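You operate a simulated robot arm through the tools that you are given. There is no shell and no other tool. Be economical: measure what you need, move in short steps, check, and stop when the job is done.

You are at the controls of a simulated robot arm. One attempt, no reset.

## Task
Put one of the yellow tags from the top of the tag table on the shelf under the wooden bench. Put one of the tiny pots from the black tray in the green carrier. Fetch the tamper and set it on the middle of the wooden bench. Take the sample jar that says "P-21" from the free end of the nursery bench and put it on the lamp shelf of the nursery bench. Put the seed tube labelled "W-21" from the free end of the nursery bench on the lamp shelf of the nursery bench and the seed tube that says "S-35" on top of the yellow scrub pad. Take the clay carton and leave it on the top deck of the trolley. Any order will do. Set down upright: tamper, sample jar, clay carton.

Only the result counts: the job must be done as asked and must still hold three seconds after the hand-in. Knocking over, shifting, dropping, spilling or breaking anything else fails it.

## Robot
A 7-joint arm with a fingered hand on a trunk, on a base that drives. Base frame: it is fixed to the floor where the robot stands at the start and does not move with it; the origin is under the middle of the robot, x ahead of it, y to its left, z up. Readings come in mm, degrees, newtons and seconds.
With the tool pointing down near the work surface it reaches from about 320 to 700 mm from the robot's upright axis, wherever it stands. Its first joint turns from -69.0 to 172.0 degrees. Places, roughly: clay carton [-3500, 2750, 750]; green carrier (29x19x11 cm) [-1900, 500, 800]; lamp shelf of the nursery bench [-3800, 4400, 1100]; middle of the wooden bench [-3400, 2500, 800]; sample jar [-3750, 5500, 750]; scrub pad (6x9x5 cm) [-3500, 5600, 800]; seed tube [-3750, 5500, 1000]; shelf under the wooden bench [-3500, 2500, 200]; tamper (10x10x14 cm) [-3800, 4200, 1200]; tiny pot (8x8x7 cm) [-3600, 3600, 800]; top deck of the trolley [-600, -1300, 700]; yellow tag [750, 250, 750]. Payload 3.4 kg.
The tool frame sits at the grasp point between the pads (the TCP): z along the fingers, y along the line on which they close. The tips reach 25 mm beyond it. Largest opening 88 mm; the body of the gripper starts 29 mm behind the TCP. The gripper is a hand of 5 fingers: y runs from the thumb to the fingers, the wrist lies at [-13, -97, -162] in the tool frame, and closing takes about 1.5 s.
Orientation is that of the tool frame in the base frame, as [roll, pitch, yaw] about the fixed x, y, z axes, in that order (R = Rz(yaw) Ry(pitch) Rx(roll)). With the fingers straight down and the wrist toward the robot, the tool's x, y and z point along [0, 1, 0], [1, 0, 0] and [0, 0, -1] of the base frame.

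## Interface
- The arm moves only by the tool drive_tool. Its argument "motion" is a list of rows, each a list of 6 numbers: the shift along the tool's x, y, z in mm, then the turn, a rotation vector about the tool's x, y, z in degrees. In form: [[x, y, z, wx, wy, wz], ...]. A call has 1 to 8 rows; each row is the pose to reach, as a shift and turn from the pose commanded when the call began, along the tool's axes at that moment. "fingers" is the opening, from 0 (shut) to 1 (fully open), set as the call begins (left out, the last holds). A row lasts 0.2 s, in which the tool goes at most 50 mm and 8.6 degrees; a call with a longer step from one row to the next is refused whole, and so is a gripper value outside its range. A pose out of reach is approached as far as the arm can. The call stops where the force on the tool passes 40 N (or 10 N more than at its start, if that is more) or the arm is blocked; 0.2 s more then pass. Each finger travels about 153 mm/s and halts on what it meets, pressing with about 32 N; the grip force reading is that of the motor and also rises with nothing between the fingers. The clock runs only during rows and for 0.2 s after the last one: add rows that repeat a pose to give the fingers time. The reply holds the time, the measured pose of the TCP, the force on the tool along the base axes, the opening and the grip force, in the units named above and with some noise, with the torque about the TCP (base axes, N m) and any sound that the robot's microphone picked up.
- Cameras (640 x 400 px; columns grow to the right, rows downward): "scene" is now at [117.3, 43.2, 1271.2]; the picture's right is [0.46, -0.89, 0.00], its down [-0.55, -0.28, -0.79] and it looks along [0.70, 0.36, -0.62] (base axes); focal length 277 px, centre (320, 200). "wrist" rides on the gripper at [59, -79, -105] in the tool frame; the picture's right is [-0.73, 0.32, -0.61], its down [-0.62, -0.68, 0.38] and it looks along [-0.29, 0.66, 0.70] (tool axes); focal length 234 px, centre (320, 200). There is no depth. A picture from a camera that has moved, and an enlarged one, comes with that camera's place and axes in the base frame and with its lens. The place of the scene camera against the robot may be out by one fixed shift of up to 18 mm in any direction.
- camera(camera): a new picture of that camera. The clock stands still meanwhile.
- move_column(by): slides the trunk up (or, below 0, down) by that many mm; the arm and the scene camera ride with it, the base frame stays. It gives what a move gives, with no picture.
- steer(legs): drives the robot by 1 to 6 legs, each [ahead, left, turn to the left] in mm, mm and degrees, along the robot's own axes; the way and the turn of a leg run together, so that a leg with both is an arc; at most 1500 mm and 180 degrees a leg. The arm and the cameras ride along, it lands a little off, and it stops where it bumps. It gives what a move gives.
- preshape(shape): the hand has 5 fingers and takes this shape, open, in about a second: jaw (thumb against the fingers, like two jaws); tri (thumb and two fingers); tip (a fingertip pinch); poke (one finger out to press); point (the index stretched); flat (the hand flat); cup (the hand cupped); fist (a fist). The gripper value then closes the fingers along that shape, each until it touches; the sizes above hold for jaw. It gives what a move gives, with no picture.
- head_to(pan, tilt): turns the head with the scene camera to pan (to the left, within 86 degrees either way) and tilt (down, from -29 to 69), counted from straight ahead of the robot. It gives what a move gives.
- zoom(camera, box): a new picture of the part [left, top, right, bottom] of that camera's present view, enlarged. The clock stands still meanwhile.
- sign_off(): hands the job in; it is judged then, once.

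Go step by step. Nothing tells you exact positions but the pictures and the camera data: compare them with the known pose of the tool, close in by small moves and look again before you grip or let go. The budget is 207 turns and 180 pictures, counting those below and the enlarged ones. Unless the task says otherwise, let go and move clear before handing in.

The tools are called after "Call:" as a command line: name --pt "numbers of a row" for each row, then --argument value for the rest, lists and objects as JSON in quotes. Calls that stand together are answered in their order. drive_tool: Moves the arm, as the interface text tells. Its arguments: {"type":"object","properties":{"motion":{"type":"array"},"fingers":{"type":"number"}},"required":["motion"]} The other tools are called the same way: move_column (by) slides the trunk up or down; preshape (shape) gives the hand a shape; steer (legs) drives the base; head_to (pan, tilt) turns the head that bears the scene camera; camera (camera) takes a picture; zoom (camera, box) takes an enlarged picture of a part of a camera's view; sign_off () hands the job in.

At the start:

```text
time_s: 0.0
position: [403.4, 138.6, 1011.1]
orientation: [179.9, -0.1, 90.0]
wrist_force: [0.0, -0.1, 0.3]
wrist_torque: [0.01, -0.02, -0.02]
finger_gap: 87.7
finger_force: 0.2
shape: jaw
trunk travel left (down, up): [-525.0, 415.0]
robot x, y, heading: [-0.1, -1.7, -0.0]
head pan, tilt: [27.4, 38.2]
```

scene: 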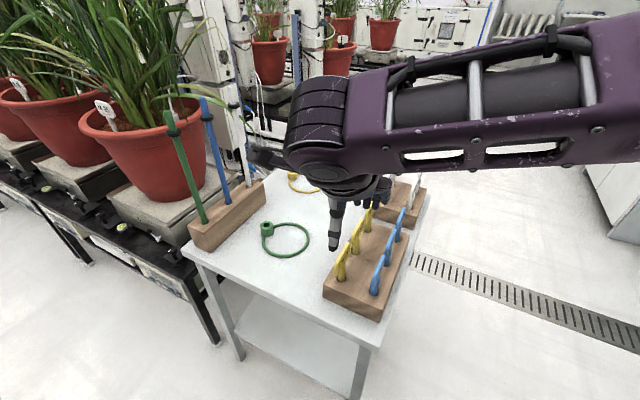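
wrist: 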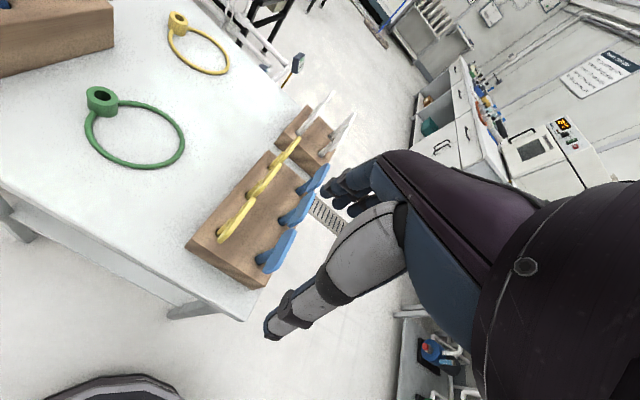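

I see the tag table ahead with a wooden block holding yellow and blue tags. I'll take a closer look before moving.

Call:
zoom --camera "scene" --box '[240, 160, 440, 330]'

Call:
zoom --camera "wrist" --box '[160, 60, 400, 300]'

```text
2.35 times, centred on (340, 245) of scene
camera zoom: at [117.3, 43.2, 1271.2], right [0.46, -0.89, 0.0], down [-0.55, -0.28, -0.79], along [0.7, 0.36, -0.62], focal length 653 px, centre (273, 94)
```

zoom: 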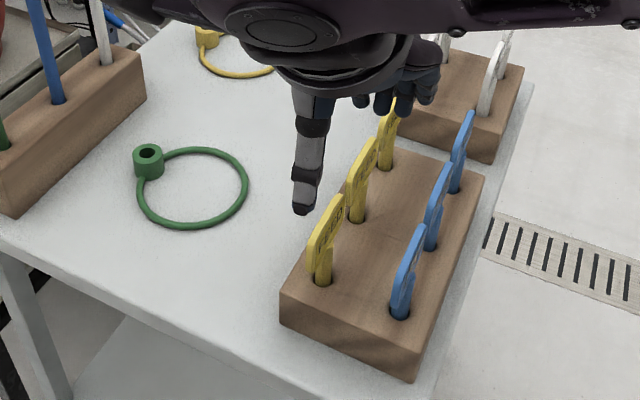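

```text
1.67 times, centred on (280, 180) of wrist
camera zoom: at [324.8, 196.5, 1117.4], right [0.32, -0.73, 0.61], down [-0.68, -0.62, -0.39], along [0.66, -0.29, -0.7], focal length 390 px, centre (387, 233)
```

zoom: 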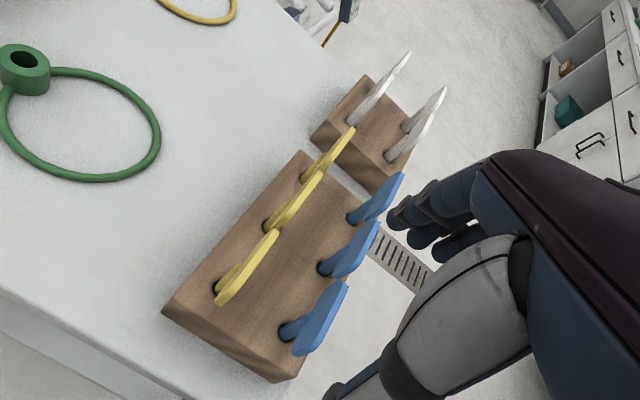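

The nearest yellow tag stands at about (480, 173), base z≈737. I'll check its plate orientation.

Call:
zoom --camera "scene" --box '[320, 210, 400, 300]'

Call:
zoom --camera "wrist" --box '[200, 120, 320, 260]'

```text
4.44 times, centred on (360, 255) of scene
camera zoom: at [117.3, 43.2, 1271.2], right [0.46, -0.89, 0.0], down [-0.55, -0.28, -0.79], along [0.7, 0.36, -0.62], focal length 1233 px, centre (142, -44)
```

zoom: 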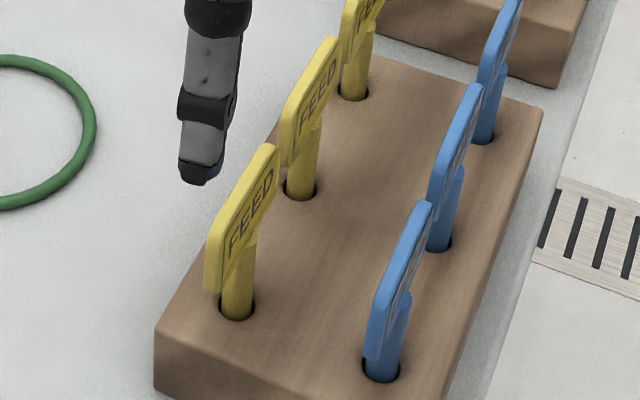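

```text
2.86 times, centred on (260, 190) of wrist
camera zoom: at [324.8, 196.5, 1117.4], right [0.32, -0.73, 0.61], down [-0.68, -0.62, -0.39], along [0.66, -0.29, -0.7], focal length 669 px, centre (491, 229)
```

zoom: 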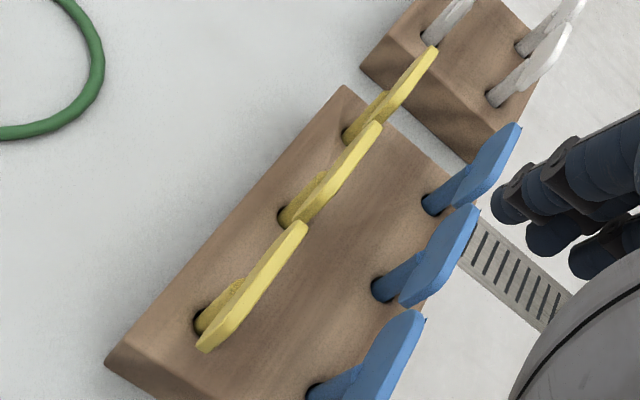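

Plates lie in the x–z plane (thin in y), centre about (493, 169), top z≈814. I'll turn the hand 90° so it closes along y, above the tag.

Call:
drive_tool --pt "5 15 0 0 0 -8.5" --pt "10 30 0 0 0 -17" --pt "15 45 0 0 0 -25.5" --pt "20 60 0 0 0 -34" --pt "25 75 0 0 0 -42.5" --pt "30 90 0 0 0 -51" --pt "30 90 0 0 0 -59.5" --pt "30 90 0 0 0 -68"

Call:
drive_tool --pt "0 0 0 0 0 -8" --pt "0 0 0 0 0 -16" --pt "0 0 0 0 0 -22" --pt "0 0 0 0 0 -22" --fingers 0.6

Call:
camera --camera "wrist"

Call:
camera --camera "scene"

```text
time_s: 1.8
position: [495.0, 168.1, 1011.0]
orientation: [179.9, -0.1, 158.1]
wrist_force: [0.9, -0.1, 0.0]
wrist_torque: [0.03, 0.0, -0.02]
finger_gap: 87.7
finger_force: 0.0
shape: jaw
trunk travel left (down, up): [-525.0, 415.0]
robot x, y, heading: [-2.1, 3.4, 0.2]
head pan, tilt: [27.4, 38.2]
```

```text
time_s: 2.8
position: [493.0, 169.1, 1012.0]
orientation: [180.0, 0.0, -179.9]
wrist_force: [0.5, -0.1, -0.1]
wrist_torque: [0.01, 0.01, -0.02]
finger_gap: 53.0
finger_force: 0.0
shape: jaw
trunk travel left (down, up): [-525.0, 415.0]
robot x, y, heading: [-0.6, -1.1, -0.2]
head pan, tilt: [27.4, 38.2]
```

```text
173 pictures are left
camera wrist: at [435.3, 88.9, 1116.7], right [0.73, 0.32, 0.61], down [0.62, -0.68, -0.38], along [0.29, 0.66, -0.69], focal length 234 px, centre (320, 200)
```

wrist: 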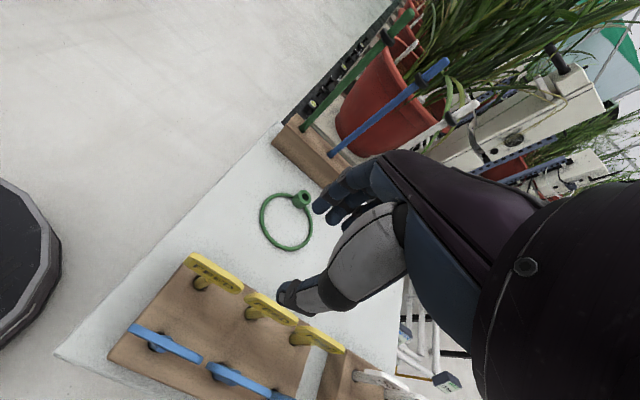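

```text
172 pictures are left
camera scene: at [117.3, 43.1, 1271.2], right [0.46, -0.89, 0.0], down [-0.55, -0.28, -0.79], along [0.7, 0.36, -0.62], focal length 277 px, centre (320, 200)
```

scene: 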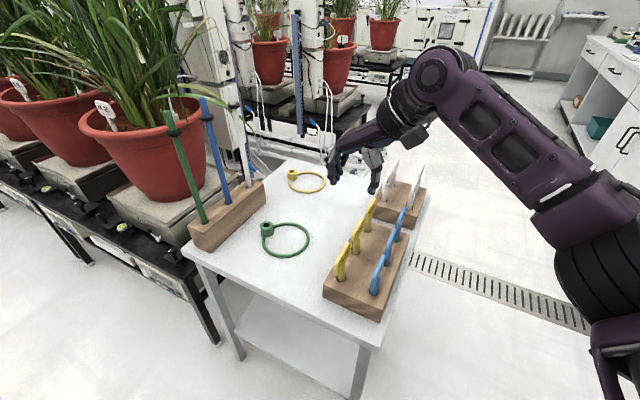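

Call:
zoom --camera "wrist" --box '[100, 230, 360, 390]'

```text
2.46 times, centred on (230, 310) of wrist
camera zoom: at [435.3, 88.9, 1116.7], right [0.73, 0.32, 0.61], down [0.62, -0.68, -0.38], along [0.29, 0.66, -0.69], focal length 576 px, centre (542, -71)
```

zoom: 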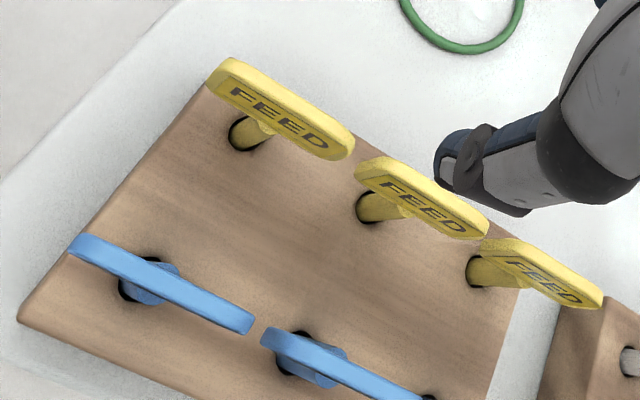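

The wrist views agree: plate centre (478, 171), top z≈836. I'll descend partway and check clearance.

Call:
drive_tool --pt "15 2 40 0 0 0" --pt "15 2 80 0 0 0" --pt "15 2 120 0 0 0" --pt "15 2 140 0 0 0"

Call:
camera --camera "wrist"

Call:
zoom --camera "scene" --box '[280, 120, 440, 320]'

```text
time_s: 3.8
position: [476.5, 170.2, 870.2]
orientation: [179.9, 0.1, -180.0]
wrist_force: [-0.7, 0.6, 0.5]
wrist_torque: [0.0, 0.02, 0.03]
finger_gap: 53.1
finger_force: 0.1
shape: jaw
trunk travel left (down, up): [-525.0, 415.0]
robot x, y, heading: [-2.2, 1.8, -0.3]
head pan, tilt: [27.4, 38.2]
```

```text
170 pictures are left
camera wrist: at [417.8, 90.8, 975.6], right [0.73, 0.32, 0.61], down [0.62, -0.68, -0.38], along [0.29, 0.66, -0.69], focal length 234 px, centre (320, 200)
```

wrist: 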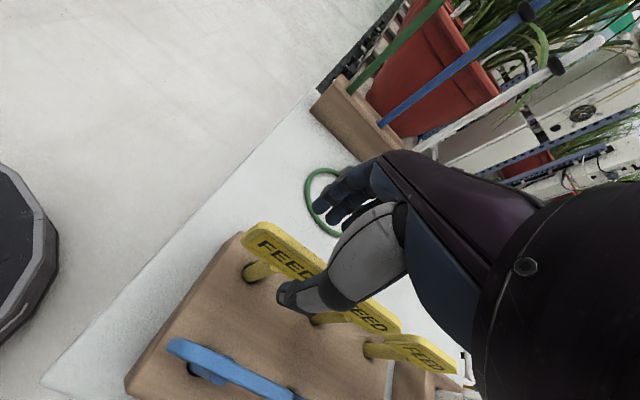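

```text
2.00 times, centred on (360, 220) of scene
camera zoom: at [117.3, 43.4, 1271.2], right [0.46, -0.89, 0.0], down [-0.55, -0.28, -0.79], along [0.7, 0.36, -0.62], focal length 555 px, centre (240, 160)
```

zoom: 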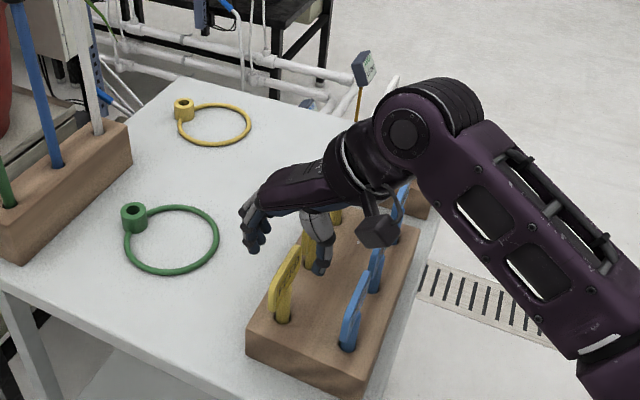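

The thumb is at y≈140 and the fingers at y≈197, straddling the tag plate. I'll descend to z≈816 and close.

Call:
drive_tool --pt "-1 1 27 0 0 0" --pt "-1 1 54 0 0 0"

Call:
drive_tool --pt "0 0 0 0 0 0" --pt "0 0 0 0 0 0" --pt "0 0 0 0 0 0" --pt "0 0 0 0 0 0" --pt "0 0 0 0 0 0" --fingers 0

Call:
camera --camera "wrist"

Call:
zoom --camera "scene" --box '[280, 120, 440, 320]'

```text
time_s: 4.4
position: [480.1, 169.1, 816.2]
orientation: [179.9, -0.1, -179.9]
wrist_force: [-0.2, 1.1, 0.3]
wrist_torque: [0.01, 0.01, 0.01]
finger_gap: 53.0
finger_force: 0.0
shape: jaw
trunk travel left (down, up): [-525.0, 415.0]
robot x, y, heading: [1.6, -0.4, 0.1]
head pan, tilt: [27.4, 38.2]
```

```text
time_s: 5.6
position: [480.4, 170.4, 817.2]
orientation: [179.9, 0.0, -179.9]
wrist_force: [0.3, 1.1, -0.4]
wrist_torque: [0.04, -0.02, 0.0]
finger_gap: 5.6
finger_force: 32.8
shape: jaw
trunk travel left (down, up): [-525.0, 415.0]
robot x, y, heading: [-1.1, -0.2, -0.2]
head pan, tilt: [27.4, 38.2]
```

```text
168 pictures are left
camera wrist: at [421.8, 91.2, 922.4], right [0.73, 0.32, 0.61], down [0.62, -0.68, -0.38], along [0.29, 0.66, -0.69], focal length 234 px, centre (320, 200)
```

wrist: 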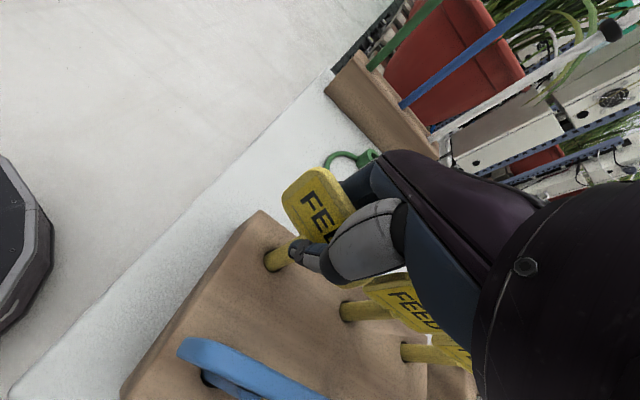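

```text
2.00 times, centred on (360, 220) of scene
camera zoom: at [117.4, 43.3, 1271.2], right [0.46, -0.89, 0.0], down [-0.55, -0.28, -0.79], along [0.7, 0.36, -0.62], focal length 555 px, centre (240, 160)
```

zoom: 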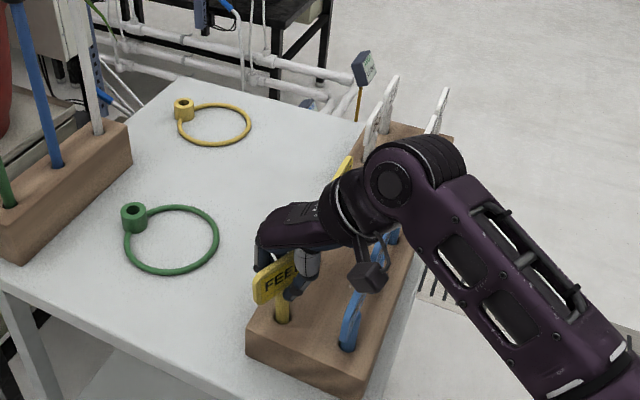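

Gripped at 5.6 mm. I'll lift straight up.

Call:
drive_tool --pt "0 0 -20 0 0 0" --pt "0 0 -40 0 0 0" --pt "0 0 -70 0 0 0" --pt "0 0 -110 0 0 0" --pt "0 0 -160 0 0 0" --pt "0 0 -200 0 0 0" --pt "0 0 -200 0 0 0"

Call:
camera --camera "scene"

Call:
camera --camera "wrist"

```text
time_s: 7.2
position: [477.4, 172.2, 1019.8]
orientation: [179.8, 0.0, -180.0]
wrist_force: [-0.4, 0.2, -0.3]
wrist_torque: [0.03, 0.01, -0.03]
finger_gap: 5.6
finger_force: 32.0
shape: jaw
trunk travel left (down, up): [-525.0, 415.0]
robot x, y, heading: [0.7, -0.4, -0.2]
head pan, tilt: [27.4, 38.2]
```

```text
166 pictures are left
camera scene: at [117.7, 43.1, 1271.2], right [0.46, -0.89, 0.0], down [-0.55, -0.28, -0.79], along [0.7, 0.36, -0.62], focal length 277 px, centre (320, 200)
```

scene: 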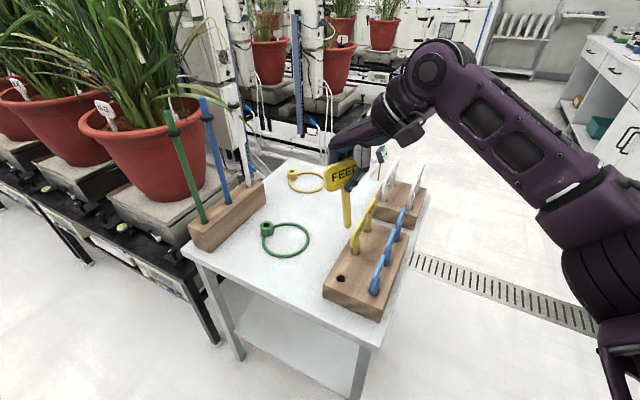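

```text
165 pictures are left
camera wrist: at [418.9, 92.1, 1126.0], right [0.73, 0.32, 0.61], down [0.62, -0.68, -0.38], along [0.29, 0.66, -0.69], focal length 234 px, centre (320, 200)
```

wrist: 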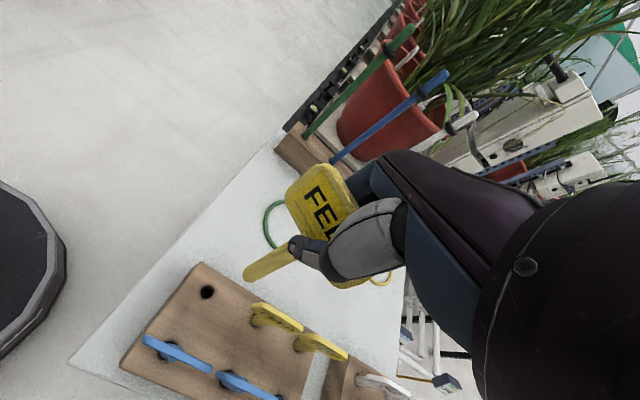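

Tag in hand. Next, I'll survey the room by turning the head left.

Call:
head_to --pan 86 --tilt 15

Call:
camera --camera "scene"

Call:
head_to --pan -86 --tilt 15

Call:
camera --camera "scene"

```text
time_s: 8.5
position: [477.6, 172.5, 1019.5]
orientation: [179.9, 0.0, 180.0]
wrist_force: [0.6, 0.7, 1.0]
wrist_torque: [0.04, 0.01, 0.01]
finger_gap: 5.2
finger_force: 32.0
shape: jaw
trunk travel left (down, up): [-525.0, 415.0]
robot x, y, heading: [-0.5, 0.0, -0.1]
head pan, tilt: [85.9, 15.0]
```

```text
164 pictures are left
camera scene: at [47.5, 96.6, 1308.0], right [1.0, -0.07, 0.0], down [-0.02, -0.26, -0.97], along [0.07, 0.96, -0.26], focal length 277 px, centre (320, 200)
```

scene: 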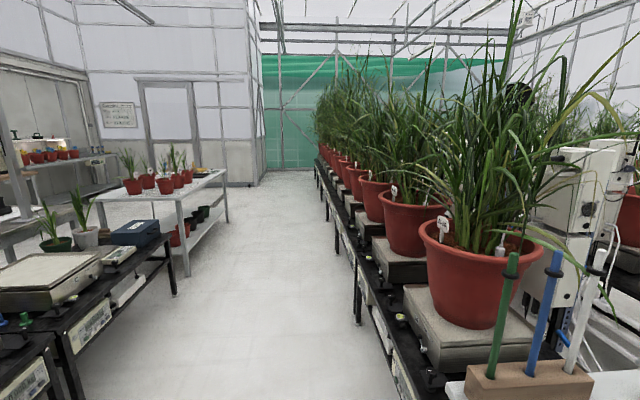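

```text
time_s: 11.1
position: [476.6, 172.3, 1020.8]
orientation: [179.9, 0.1, -180.0]
wrist_force: [0.7, -0.1, 0.1]
wrist_torque: [-0.02, 0.02, 0.01]
finger_gap: 5.2
finger_force: 32.0
shape: jaw
trunk travel left (down, up): [-525.0, 415.0]
robot x, y, heading: [1.8, 3.8, -0.1]
head pan, tilt: [-85.9, 15.0]
```

```text
163 pictures are left
camera scene: at [47.5, -89.7, 1308.1], right [-1.0, -0.07, 0.0], down [-0.02, 0.26, -0.97], along [0.07, -0.96, -0.26], focal length 277 px, centre (320, 200)
```

scene: 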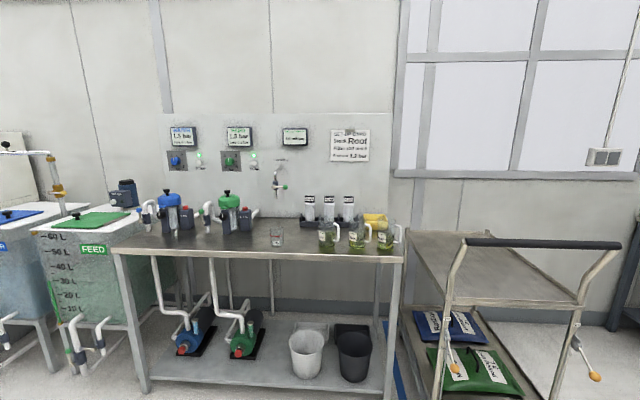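

The aisle runs along +y between the plant row and a black table. I'll back off a little, then turn left to look toward the rest of the workplace.

Call:
steer --legs '[[-200, 0, 0], [0, 0, 90]]'

Call:
head_to --pan 50 --tilt 15

Call:
camera --camera "scene"

```text
time_s: 16.5
position: [-371.7, 476.2, 1019.7]
orientation: [179.8, 0.0, -89.4]
wrist_force: [-0.2, -0.6, 0.3]
wrist_torque: [0.02, -0.01, -0.02]
finger_gap: 5.2
finger_force: 32.5
shape: jaw
trunk travel left (down, up): [-525.0, 415.0]
robot x, y, heading: [-193.3, -2.9, 90.8]
head pan, tilt: [-85.9, 15.0]
```

```text
time_s: 18.7
position: [-372.8, 475.1, 1020.4]
orientation: [179.9, 0.0, -89.4]
wrist_force: [0.2, 0.4, -1.0]
wrist_torque: [0.01, 0.04, -0.03]
finger_gap: 5.3
finger_force: 32.3
shape: jaw
trunk travel left (down, up): [-525.0, 415.0]
robot x, y, heading: [-197.4, -0.9, 90.6]
head pan, tilt: [50.0, 15.0]
```

```text
162 pictures are left
camera scene: at [-277.7, 112.8, 1308.1], right [0.64, 0.77, 0.0], down [0.2, -0.16, -0.97], along [-0.75, 0.61, -0.26], focal length 277 px, centre (320, 200)
```

scene: 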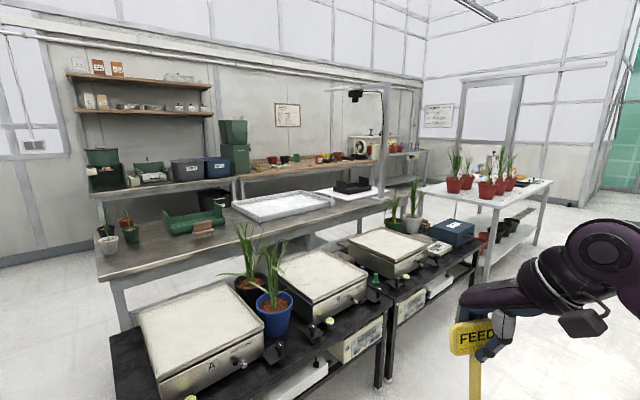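

Call:
zoom --camera "scene" --box '[60, 100, 300, 280]'

Call:
zoom --camera "scene" --box '[230, 80, 430, 205]'

Call:
zoom --camera "scene" --box '[370, 90, 570, 280]'

```text
2.22 times, centred on (180, 190) of scene
camera zoom: at [-277.7, 112.8, 1308.1], right [0.64, 0.77, 0.0], down [0.2, -0.16, -0.97], along [-0.75, 0.61, -0.26], focal length 616 px, centre (631, 222)
```

zoom: 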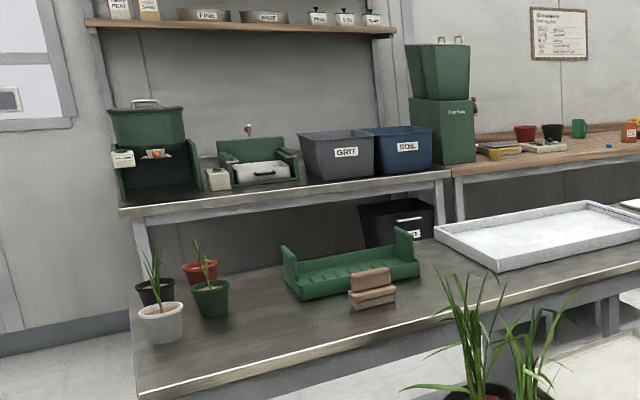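

```text
3.20 times, centred on (330, 142) of scene
camera zoom: at [-277.7, 112.8, 1308.1], right [0.64, 0.77, 0.0], down [0.2, -0.16, -0.97], along [-0.75, 0.61, -0.26], focal length 888 px, centre (288, 384)
```

zoom: 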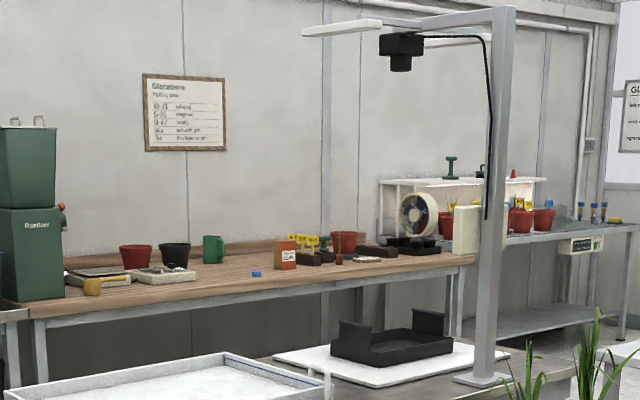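

```text
2.11 times, centred on (470, 185) of scene
camera zoom: at [-277.7, 112.8, 1308.1], right [0.64, 0.77, 0.0], down [0.2, -0.16, -0.97], along [-0.75, 0.61, -0.26], focal length 584 px, centre (4, 232)
```

zoom: 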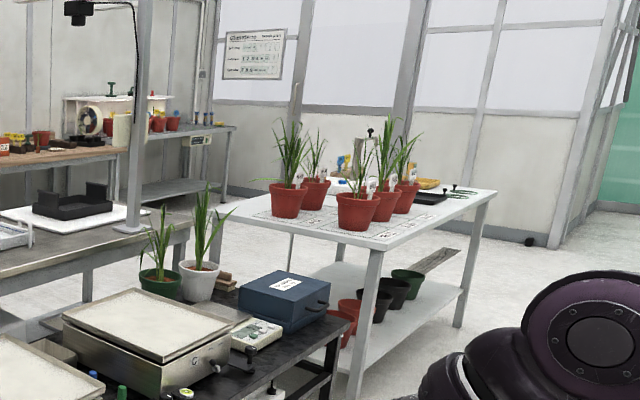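

I've mapped it: the wooden bench with the clay carton is by the back wall, the nursery bench is further right, and the carrier is on the grey bench. I'll check the aisle ahead before driving.

Call:
head_to --pan -15 --tilt 25

Call:
camera --camera "scene"

```text
time_s: 20.0
position: [-374.1, 475.4, 1020.0]
orientation: [179.9, 0.0, -89.4]
wrist_force: [-0.3, -0.1, -0.7]
wrist_torque: [0.02, 0.0, -0.03]
finger_gap: 5.2
finger_force: 32.0
shape: jaw
trunk travel left (down, up): [-525.0, 415.0]
robot x, y, heading: [-195.9, 1.7, 90.6]
head pan, tilt: [-15.0, 25.0]
```

```text
158 pictures are left
camera scene: at [-182.7, 142.8, 1291.8], right [0.97, -0.25, 0.0], down [-0.1, -0.41, -0.91], along [0.22, 0.88, -0.42], focal length 277 px, centre (320, 200)
```

scene: 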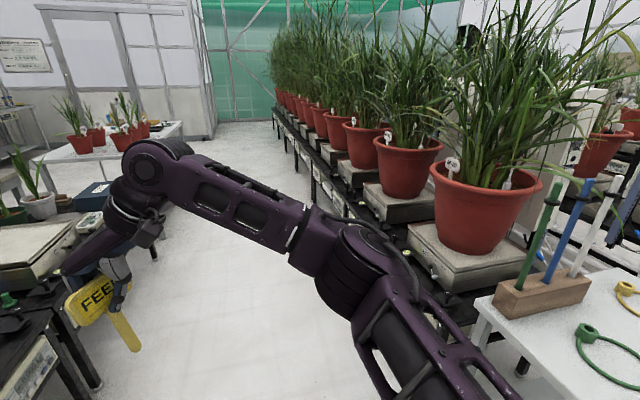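

Call:
drive_tool --pt "0 -40 0 0 0 0" --pt "0 -80 0 0 0 0" --pt "0 -120 0 0 0 0"

Call:
steer --legs '[[300, 70, -0.6], [1400, 0, 0], [1200, 0, 0]]'

Call:
camera --camera "scene"

Call:
head_to --pan 70 --tilt 20

Call:
camera --camera "scene"

```text
time_s: 20.8
position: [-249.4, 474.9, 1022.0]
orientation: [179.8, -0.1, -89.5]
wrist_force: [0.9, 0.0, 0.8]
wrist_torque: [-0.03, 0.01, -0.01]
finger_gap: 5.0
finger_force: 32.5
shape: jaw
trunk travel left (down, up): [-525.0, 415.0]
robot x, y, heading: [-193.4, 0.9, 90.7]
head pan, tilt: [-15.0, 25.0]
```

```text
time_s: 35.1
position: [-276.3, 3362.7, 1021.4]
orientation: [179.9, -0.1, -91.4]
wrist_force: [-0.2, 0.3, 0.0]
wrist_torque: [0.03, -0.03, -0.01]
finger_gap: 5.3
finger_force: 32.3
shape: jaw
trunk travel left (down, up): [-525.0, 415.0]
robot x, y, heading: [-236.1, 2886.6, 88.5]
head pan, tilt: [-15.0, 25.0]
```

```text
157 pictures are left
camera scene: at [-219.6, 3027.9, 1291.8], right [0.96, -0.28, 0.0], down [-0.12, -0.41, -0.91], along [0.26, 0.87, -0.42], focal length 277 px, centre (320, 200)
```

scene: 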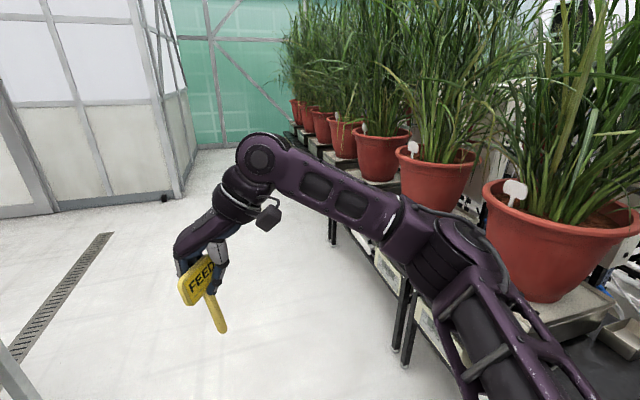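

```text
time_s: 36.7
position: [-275.9, 3362.7, 1022.2]
orientation: [179.8, 0.0, -91.4]
wrist_force: [0.2, -0.1, -0.1]
wrist_torque: [0.02, -0.01, 0.03]
finger_gap: 5.1
finger_force: 32.4
shape: jaw
trunk travel left (down, up): [-525.0, 415.0]
robot x, y, heading: [-235.1, 2886.1, 88.4]
head pan, tilt: [70.0, 20.0]
```

```text
156 pictures are left
camera scene: at [-332.3, 2973.4, 1299.9], right [0.37, 0.93, 0.0], down [0.32, -0.13, -0.94], along [-0.87, 0.34, -0.34], focal length 277 px, centre (320, 200)
```

scene: 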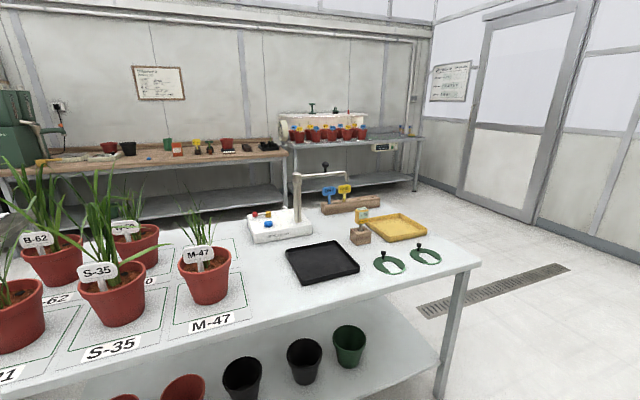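

The white table ends near y≈3750. I'll go past it and then turn toward the benches along the back wall.

Call:
steer --legs '[[1450, 0, 1.5], [0, 0, 90], [1400, 0, 0]]'

Call:
head_to --pan 20 --tilt 20

Call:
camera --camera "scene"

```text
time_s: 54.4
position: [-2089.6, 4368.8, 1021.2]
orientation: [180.0, -0.1, -2.2]
wrist_force: [0.2, -0.7, 0.0]
wrist_torque: [-0.01, -0.02, -0.02]
finger_gap: 5.2
finger_force: 31.9
shape: jaw
trunk travel left (down, up): [-525.0, 415.0]
robot x, y, heading: [-1611.4, 4400.1, 178.0]
head pan, tilt: [70.0, 20.0]
```

```text
time_s: 55.5
position: [-2090.8, 4369.5, 1022.4]
orientation: [179.9, 0.0, -2.3]
wrist_force: [0.0, -0.9, 0.0]
wrist_torque: [0.01, 0.01, -0.02]
finger_gap: 5.4
finger_force: 32.0
shape: jaw
trunk travel left (down, up): [-525.0, 415.0]
robot x, y, heading: [-1609.6, 4402.9, 177.9]
head pan, tilt: [20.0, 20.0]
```

```text
155 pictures are left
camera scene: at [-1760.4, 4378.7, 1299.9], right [-0.31, 0.95, 0.0], down [0.33, 0.1, -0.94], along [-0.89, -0.29, -0.34], focal length 277 px, centre (320, 200)
```

scene: 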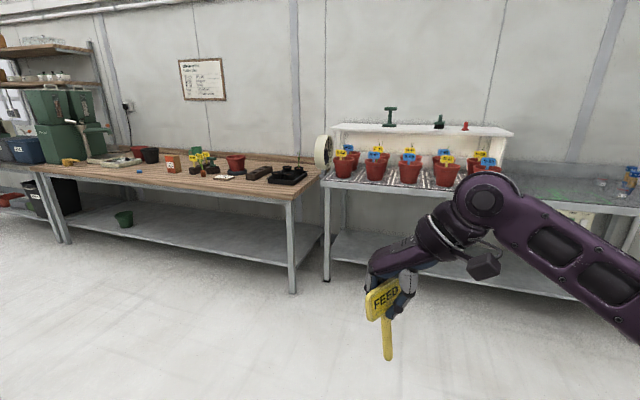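

The wooden bench front is at x≈-3250 (y≈1300–3700), with a mostly free lower shelf. I'll drive in front of it and rotate the hand back so its wrist faces the robot.

Call:
steer --legs '[[650, 0, 2], [0, 1400, 0]]'

Call:
drive_tool --pt "0 0 0 0 0 8.5" --pt "0 0 0 0 0 17" --pt "0 0 0 0 0 25.5" --pt "0 0 0 0 0 34" --pt "0 0 0 0 0 42.5" --pt "0 0 0 0 0 51" --pt "0 0 0 0 0 59.5" --pt "0 0 0 0 0 68"

Call:
drive_tool --pt "0 0 0 0 0 8" --pt "0 0 0 0 0 16" --pt "0 0 0 0 0 22"

Call:
head_to --pan 0 --tilt 35

Call:
camera --camera "scene"

```text
time_s: 65.6
position: [-2734.1, 2986.9, 1021.3]
orientation: [179.9, 0.1, -0.1]
wrist_force: [-0.7, -0.1, -0.3]
wrist_torque: [0.01, -0.03, 0.0]
finger_gap: 5.4
finger_force: 31.9
shape: jaw
trunk travel left (down, up): [-525.0, 415.0]
robot x, y, heading: [-2257.6, 3031.1, 180.0]
head pan, tilt: [20.0, 20.0]
```

```text
time_s: 67.4
position: [-2733.2, 2986.6, 1021.3]
orientation: [179.9, 0.0, -68.3]
wrist_force: [-0.2, 0.1, -0.5]
wrist_torque: [-0.01, 0.0, -0.01]
finger_gap: 5.2
finger_force: 32.0
shape: jaw
trunk travel left (down, up): [-525.0, 415.0]
robot x, y, heading: [-2256.0, 3034.4, 179.8]
head pan, tilt: [20.0, 20.0]
```

```text
time_s: 68.2
position: [-2734.0, 2986.2, 1022.6]
orientation: [180.0, -0.1, -90.3]
wrist_force: [0.2, 0.5, 0.1]
wrist_torque: [-0.01, -0.01, -0.01]
finger_gap: 5.1
finger_force: 32.0
shape: jaw
trunk travel left (down, up): [-525.0, 415.0]
robot x, y, heading: [-2258.8, 3033.7, 179.9]
head pan, tilt: [20.0, 20.0]
```

```text
time_s: 69.0
position: [-2733.0, 2986.8, 1021.9]
orientation: [-180.0, -0.1, -90.1]
wrist_force: [0.6, 0.6, -0.7]
wrist_torque: [-0.01, 0.0, 0.01]
finger_gap: 4.8
finger_force: 31.8
shape: jaw
trunk travel left (down, up): [-525.0, 415.0]
robot x, y, heading: [-2257.8, 3036.5, 180.1]
head pan, tilt: [0.0, 35.0]
```

```text
154 pictures are left
camera scene: at [-2405.6, 3040.2, 1276.1], right [0.0, 1.0, 0.0], down [0.57, 0.0, -0.82], along [-0.82, 0.0, -0.57], focal length 277 px, centre (320, 200)
```

scene: 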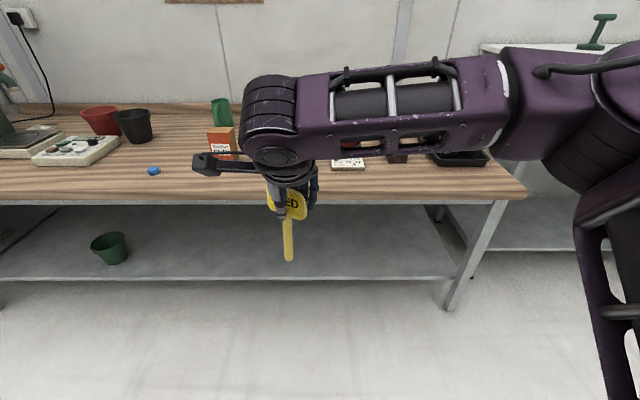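

The shelf is at z≈235 and the bench top is around z≈700. I'll lower the trunk here in free space and tilt the fingers forward so only the hand goes under the bench top.

Call:
move_column --by -500

Call:
drive_tool --pt "0 0 20 -6 0 0" --pt "0 0 40 -12 0 0" --pt "0 0 60 -18 0 0" --pt "0 0 80 -24 0 0" --pt "0 0 100 -30 0 0" --pt "0 0 120 -36 0 0" --pt "0 0 140 -42 0 0" --pt "0 0 150 -48 0 0"

Call:
camera --camera "scene"

Call:
camera --camera "wrist"

```text
refused: -500 is not a number from -400 to 400
```

```text
time_s: 70.8
position: [-2755.8, 2986.9, 912.7]
orientation: [137.0, -1.7, -92.2]
wrist_force: [0.2, -1.3, 0.0]
wrist_torque: [0.0, -0.01, -0.03]
finger_gap: 5.4
finger_force: 32.0
shape: jaw
out of reach, approached as far as the arm can: row 7, 8
trunk travel left (down, up): [-525.0, 415.0]
robot x, y, heading: [-2259.4, 3038.1, 180.0]
head pan, tilt: [0.0, 35.0]
```

```text
153 pictures are left
camera scene: at [-2405.3, 3040.0, 1276.1], right [0.0, 1.0, 0.0], down [0.57, 0.0, -0.82], along [-0.82, 0.0, -0.57], focal length 277 px, centre (320, 200)
```

scene: 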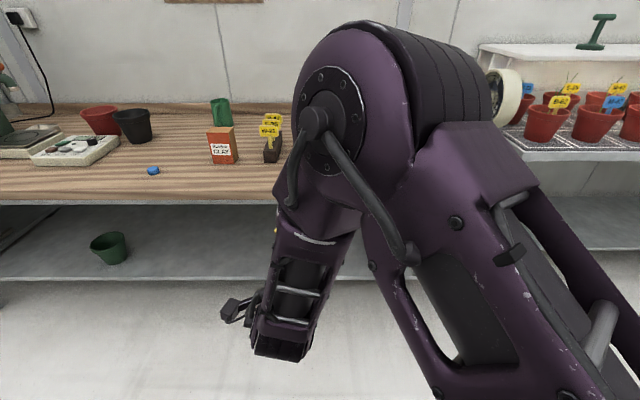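

```text
152 pictures are left
camera wrist: at [-2628.0, 2923.9, 937.7], right [0.2, 0.74, 0.64], down [0.26, 0.59, -0.76], along [-0.94, 0.32, -0.07], focal length 234 px, centre (320, 200)
```

wrist: 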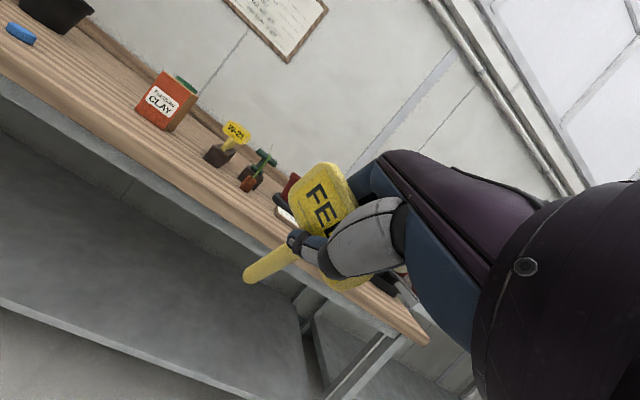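

The arm reached most of the tilt, about 43°. Now I'll lower the trunk in two moves and look.

Call:
move_column --by -400

Call:
move_column --by -120

Call:
camera --camera "scene"

Call:
camera --camera "wrist"

```text
time_s: 74.7
position: [-2756.4, 2985.7, 515.0]
orientation: [136.8, -2.0, -92.3]
wrist_force: [0.5, -0.3, -0.6]
wrist_torque: [-0.02, 0.0, -0.03]
finger_gap: 5.3
finger_force: 32.2
shape: jaw
trunk travel left (down, up): [-125.0, 815.0]
robot x, y, heading: [-2258.4, 3037.2, 180.0]
head pan, tilt: [0.0, 35.0]
```

```text
time_s: 76.2
position: [-2755.9, 2987.1, 395.5]
orientation: [136.9, -2.0, -92.1]
wrist_force: [0.2, -0.1, 0.1]
wrist_torque: [0.02, -0.02, -0.02]
finger_gap: 4.8
finger_force: 31.8
shape: jaw
trunk travel left (down, up): [-5.0, 935.0]
robot x, y, heading: [-2257.9, 3035.3, 179.8]
head pan, tilt: [0.0, 35.0]
```

```text
151 pictures are left
camera scene: at [-2405.5, 3040.3, 756.1], right [0.0, 1.0, 0.0], down [0.57, 0.0, -0.82], along [-0.82, 0.0, -0.57], focal length 277 px, centre (320, 200)
```

scene: 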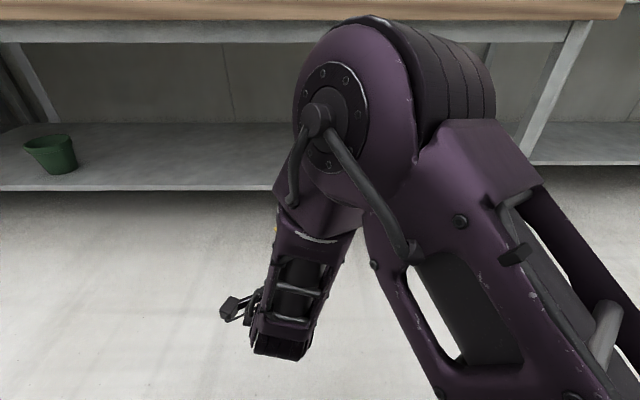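

```text
150 pictures are left
camera wrist: at [-2628.6, 2923.5, 420.6], right [0.21, 0.74, 0.64], down [0.26, 0.59, -0.77], along [-0.94, 0.32, -0.07], focal length 234 px, centre (320, 200)
```

wrist: 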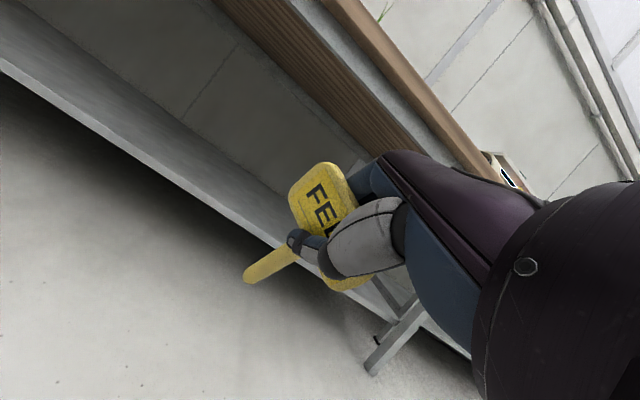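

With this tilt the elbow leads the hand and would hit the bench. I'll un-tilt and stretch the arm farther forward so the forearm trails behind.

Call:
drive_tool --pt "0 16 24 7 0 0" --pt "0 32 48 14 0 0" --pt "0 48 72 21 0 0" --pt "0 64 96 28 0 0" --pt "0 80 120 35 0 0" --pt "0 97 145 43 0 0" --pt "0 97 145 43 0 0"

Call:
camera --camera "scene"

Call:
camera --camera "wrist"

```text
time_s: 77.8
position: [-2919.2, 2974.4, 352.7]
orientation: [179.6, -0.2, -90.1]
wrist_force: [1.1, 1.0, -0.3]
wrist_torque: [0.02, 0.02, 0.01]
finger_gap: 4.8
finger_force: 32.3
shape: jaw
trunk travel left (down, up): [-5.0, 935.0]
robot x, y, heading: [-2258.4, 3038.2, 180.0]
head pan, tilt: [0.0, 35.0]
```

```text
149 pictures are left
camera scene: at [-2405.6, 3040.3, 756.0], right [0.0, 1.0, 0.0], down [0.57, 0.0, -0.82], along [-0.82, 0.0, -0.57], focal length 277 px, centre (320, 200)
```

scene: 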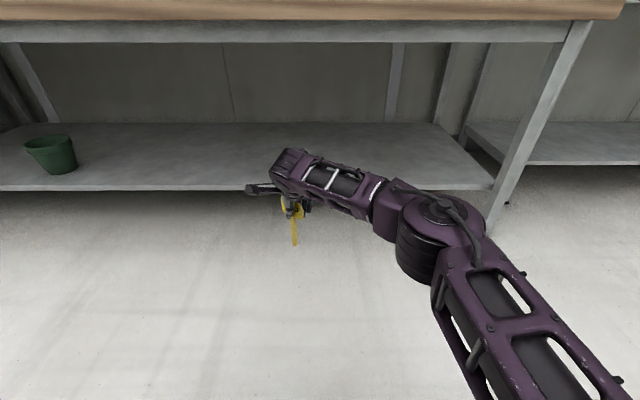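

```text
148 pictures are left
camera wrist: at [-2840.0, 2916.4, 457.2], right [-0.32, 0.73, 0.61], down [0.68, 0.62, -0.39], along [-0.66, 0.29, -0.69], focal length 234 px, centre (320, 200)
```

wrist: 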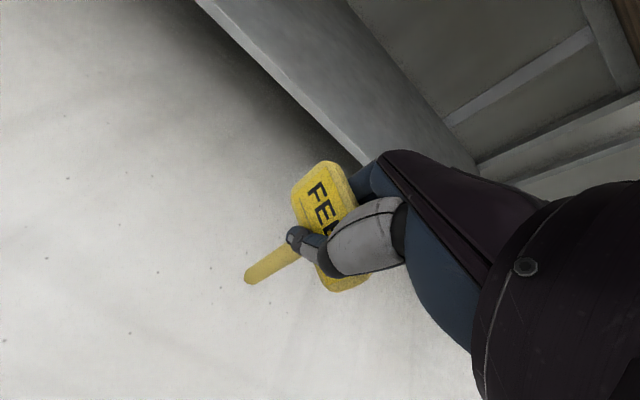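

The arm is now low and stretched, with the tag hanging 87 mm below the TCP. I'll roll the hand 45° sideways so the tag will lie down gently, then drive in.

Call:
drive_tool --pt "0 0 -10 0 7.5 0" --pt "0 0 -20 0 15 0" --pt "0 0 -25 0 22.5 0" --pt "0 0 -25 0 30 0" --pt "0 0 -25 0 37.5 0" --pt "0 0 -25 0 45 0" --pt "0 0 -25 0 45 0"

Call:
steer --legs '[[300, 0, 0]]'

Call:
camera --camera "scene"

Call:
camera --camera "wrist"

```text
time_s: 79.4
position: [-2919.4, 2975.4, 378.4]
orientation: [179.1, -45.1, -89.5]
wrist_force: [-1.0, -0.1, 0.9]
wrist_torque: [0.03, 0.02, -0.04]
finger_gap: 3.5
finger_force: 32.1
shape: jaw
trunk travel left (down, up): [-5.0, 935.0]
robot x, y, heading: [-2256.4, 3035.5, 179.7]
head pan, tilt: [0.0, 35.0]
```

```text
time_s: 81.4
position: [-3217.5, 2967.1, 379.4]
orientation: [179.1, -45.1, -88.9]
wrist_force: [-0.6, 0.9, 0.9]
wrist_torque: [-0.03, -0.01, -0.01]
finger_gap: 3.2
finger_force: 31.6
shape: jaw
trunk travel left (down, up): [-5.0, 935.0]
robot x, y, heading: [-2559.0, 3039.1, -179.6]
head pan, tilt: [0.0, 35.0]
```

```text
147 pictures are left
camera scene: at [-2704.5, 3037.8, 756.1], right [-0.01, 1.0, 0.0], down [0.57, 0.01, -0.82], along [-0.82, -0.01, -0.57], focal length 277 px, centre (320, 200)
```

scene: 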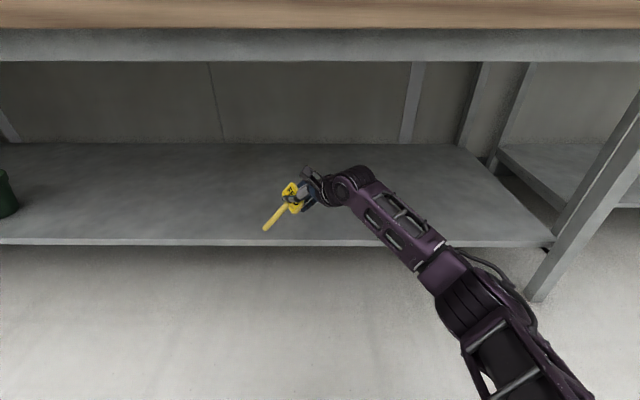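

```text
146 pictures are left
camera wrist: at [-3137.5, 3001.3, 493.9], right [-0.33, 0.94, -0.08], down [0.67, 0.17, -0.72], along [-0.66, -0.29, -0.69], focal length 234 px, centre (320, 200)
```

wrist: 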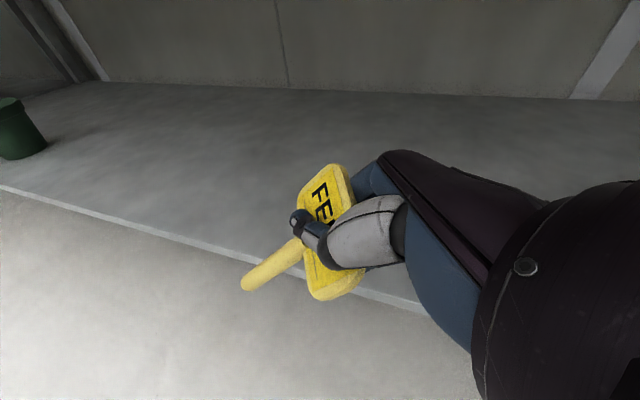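

The shelf is at z≈215 with its front edge at x≈-3284. I'll go in 200 mm and lower until the tag touches.

Call:
steer --legs '[[200, 0, 0]]'

Call:
drive_tool --pt "-20 0 20 0 0 0" --pt "-40 0 40 0 0 0" --pt "-53 0 53 0 0 0" --pt "-60 0 60 0 0 0"

Call:
camera --camera "wrist"

Call:
camera --camera "scene"

```text
time_s: 83.0
position: [-3425.2, 2966.5, 379.0]
orientation: [179.2, -45.1, -88.9]
wrist_force: [1.0, 0.6, -0.9]
wrist_torque: [0.01, 0.0, 0.02]
finger_gap: 3.4
finger_force: 32.1
shape: jaw
trunk travel left (down, up): [-5.0, 935.0]
robot x, y, heading: [-2764.9, 3031.5, -179.8]
head pan, tilt: [0.0, 35.0]
```

```text
time_s: 84.0
position: [-3425.6, 2967.9, 294.2]
orientation: [179.3, -45.2, -88.9]
wrist_force: [0.0, -0.3, 1.3]
wrist_torque: [-0.05, -0.01, 0.02]
finger_gap: 3.4
finger_force: 32.0
shape: jaw
trunk travel left (down, up): [-5.0, 935.0]
robot x, y, heading: [-2761.6, 3034.5, -179.4]
head pan, tilt: [0.0, 35.0]
```

```text
145 pictures are left
camera wrist: at [-3345.7, 3000.5, 409.8], right [-0.33, 0.94, -0.08], down [0.67, 0.17, -0.72], along [-0.66, -0.29, -0.69], focal length 234 px, centre (320, 200)
```

wrist: 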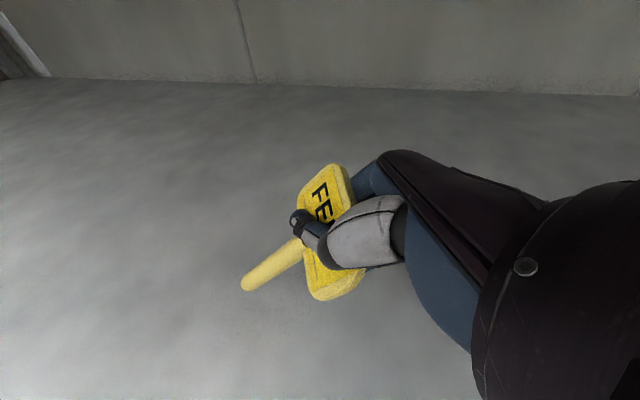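

```text
144 pictures are left
camera scene: at [-2912.1, 3036.1, 756.1], right [-0.01, 1.0, 0.0], down [0.57, 0.0, -0.82], along [-0.82, -0.01, -0.57], focal length 277 px, centre (320, 200)
```

scene: 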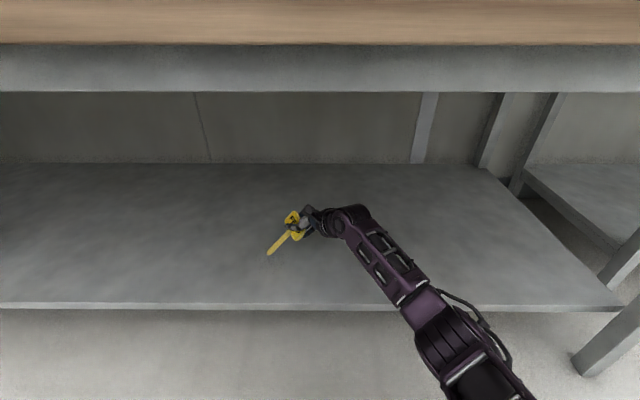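

Call:
drive_tool --pt "-5 0 5 0 0 0" --pt "-10 0 10 0 0 0" --pt "-15 0 15 0 0 0" --pt "-20 0 20 0 0 0" --pt "-25 0 25 0 0 0"

Call:
zoom --camera "wrist" --box '[200, 120, 440, 320]'

```text
time_s: 85.2
position: [-3428.4, 2968.7, 265.5]
orientation: [178.4, -45.5, -88.7]
wrist_force: [-3.9, 9.7, 23.4]
wrist_torque: [-1.09, -0.27, -0.06]
finger_gap: 3.5
finger_force: 32.0
shape: jaw
trunk travel left (down, up): [-5.0, 935.0]
robot x, y, heading: [-2761.1, 3035.8, -179.4]
head pan, tilt: [0.0, 35.0]
```

```text
2.00 times, centred on (320, 220) of wrist
camera zoom: at [-3346.7, 3001.9, 378.8], right [-0.33, 0.94, -0.09], down [0.67, 0.17, -0.73], along [-0.67, -0.3, -0.68], focal length 468 px, centre (320, 160)
```

zoom: 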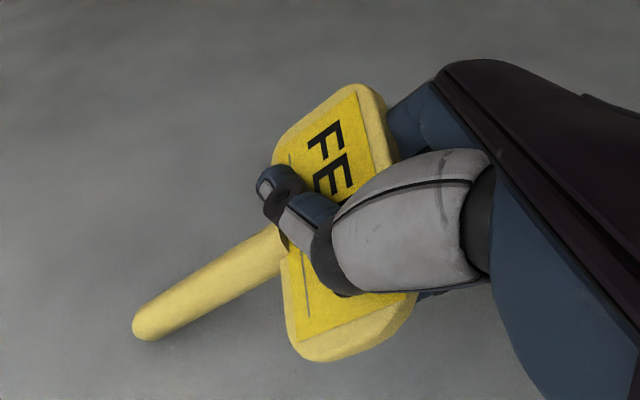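

Contact (23 N). I'll ease up slightly and open slowly.

Call:
drive_tool --pt "3 0 -3 0 0 0" --pt "3 0 -3 0 0 0"

Call:
drive_tool --pt "0 0 0 0 0 0" --pt "0 0 0 0 0 0" --pt "0 0 0 0 0 0" --pt "0 0 0 0 0 0" --fingers 0.5

Call:
camera --camera "wrist"

Call:
zoom --camera "scene" --box '[230, 170, 390, 290]'

```text
time_s: 85.8
position: [-3425.3, 2966.1, 262.7]
orientation: [179.2, -45.1, -88.8]
wrist_force: [-0.9, 0.6, 12.8]
wrist_torque: [-0.88, -0.19, -0.06]
finger_gap: 3.7
finger_force: 31.6
shape: jaw
trunk travel left (down, up): [-5.0, 935.0]
robot x, y, heading: [-2762.9, 3032.7, -179.5]
head pan, tilt: [0.0, 35.0]
```

```text
time_s: 86.8
position: [-3426.1, 2966.4, 261.9]
orientation: [179.3, -45.1, -89.0]
wrist_force: [-0.4, -0.6, 0.5]
wrist_torque: [0.0, -0.02, 0.01]
finger_gap: 43.7
finger_force: 0.0
shape: jaw
trunk travel left (down, up): [-5.0, 935.0]
robot x, y, heading: [-2768.1, 3034.1, -179.5]
head pan, tilt: [0.0, 35.0]
```

```text
142 pictures are left
camera wrist: at [-3346.4, 2999.5, 377.2], right [-0.33, 0.94, -0.08], down [0.67, 0.17, -0.72], along [-0.66, -0.29, -0.69], focal length 234 px, centre (320, 200)
```

wrist: 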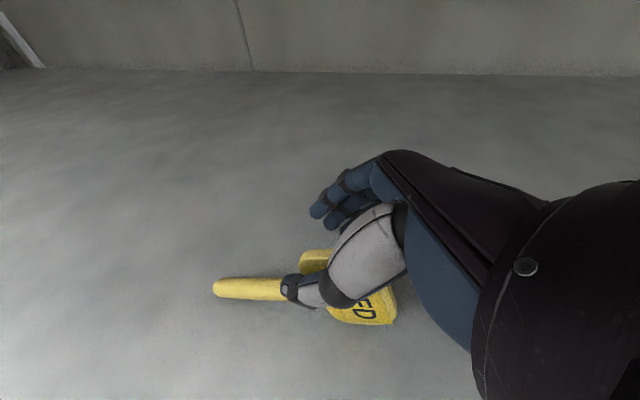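

```text
3.33 times, centred on (310, 230) of scene
camera zoom: at [-2912.0, 3036.1, 756.0], right [-0.01, 1.0, 0.0], down [0.57, 0.0, -0.82], along [-0.82, -0.01, -0.57], focal length 924 px, centre (353, 100)
```

zoom: 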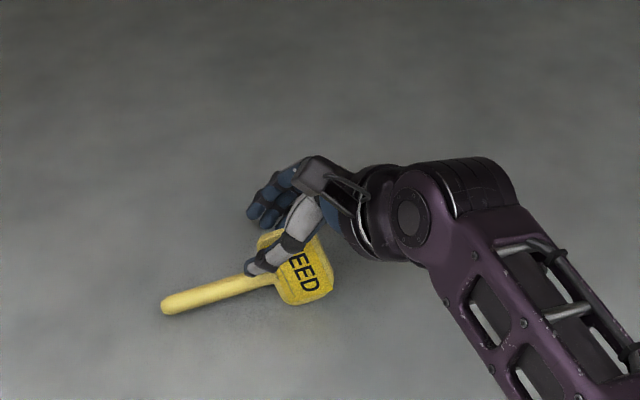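

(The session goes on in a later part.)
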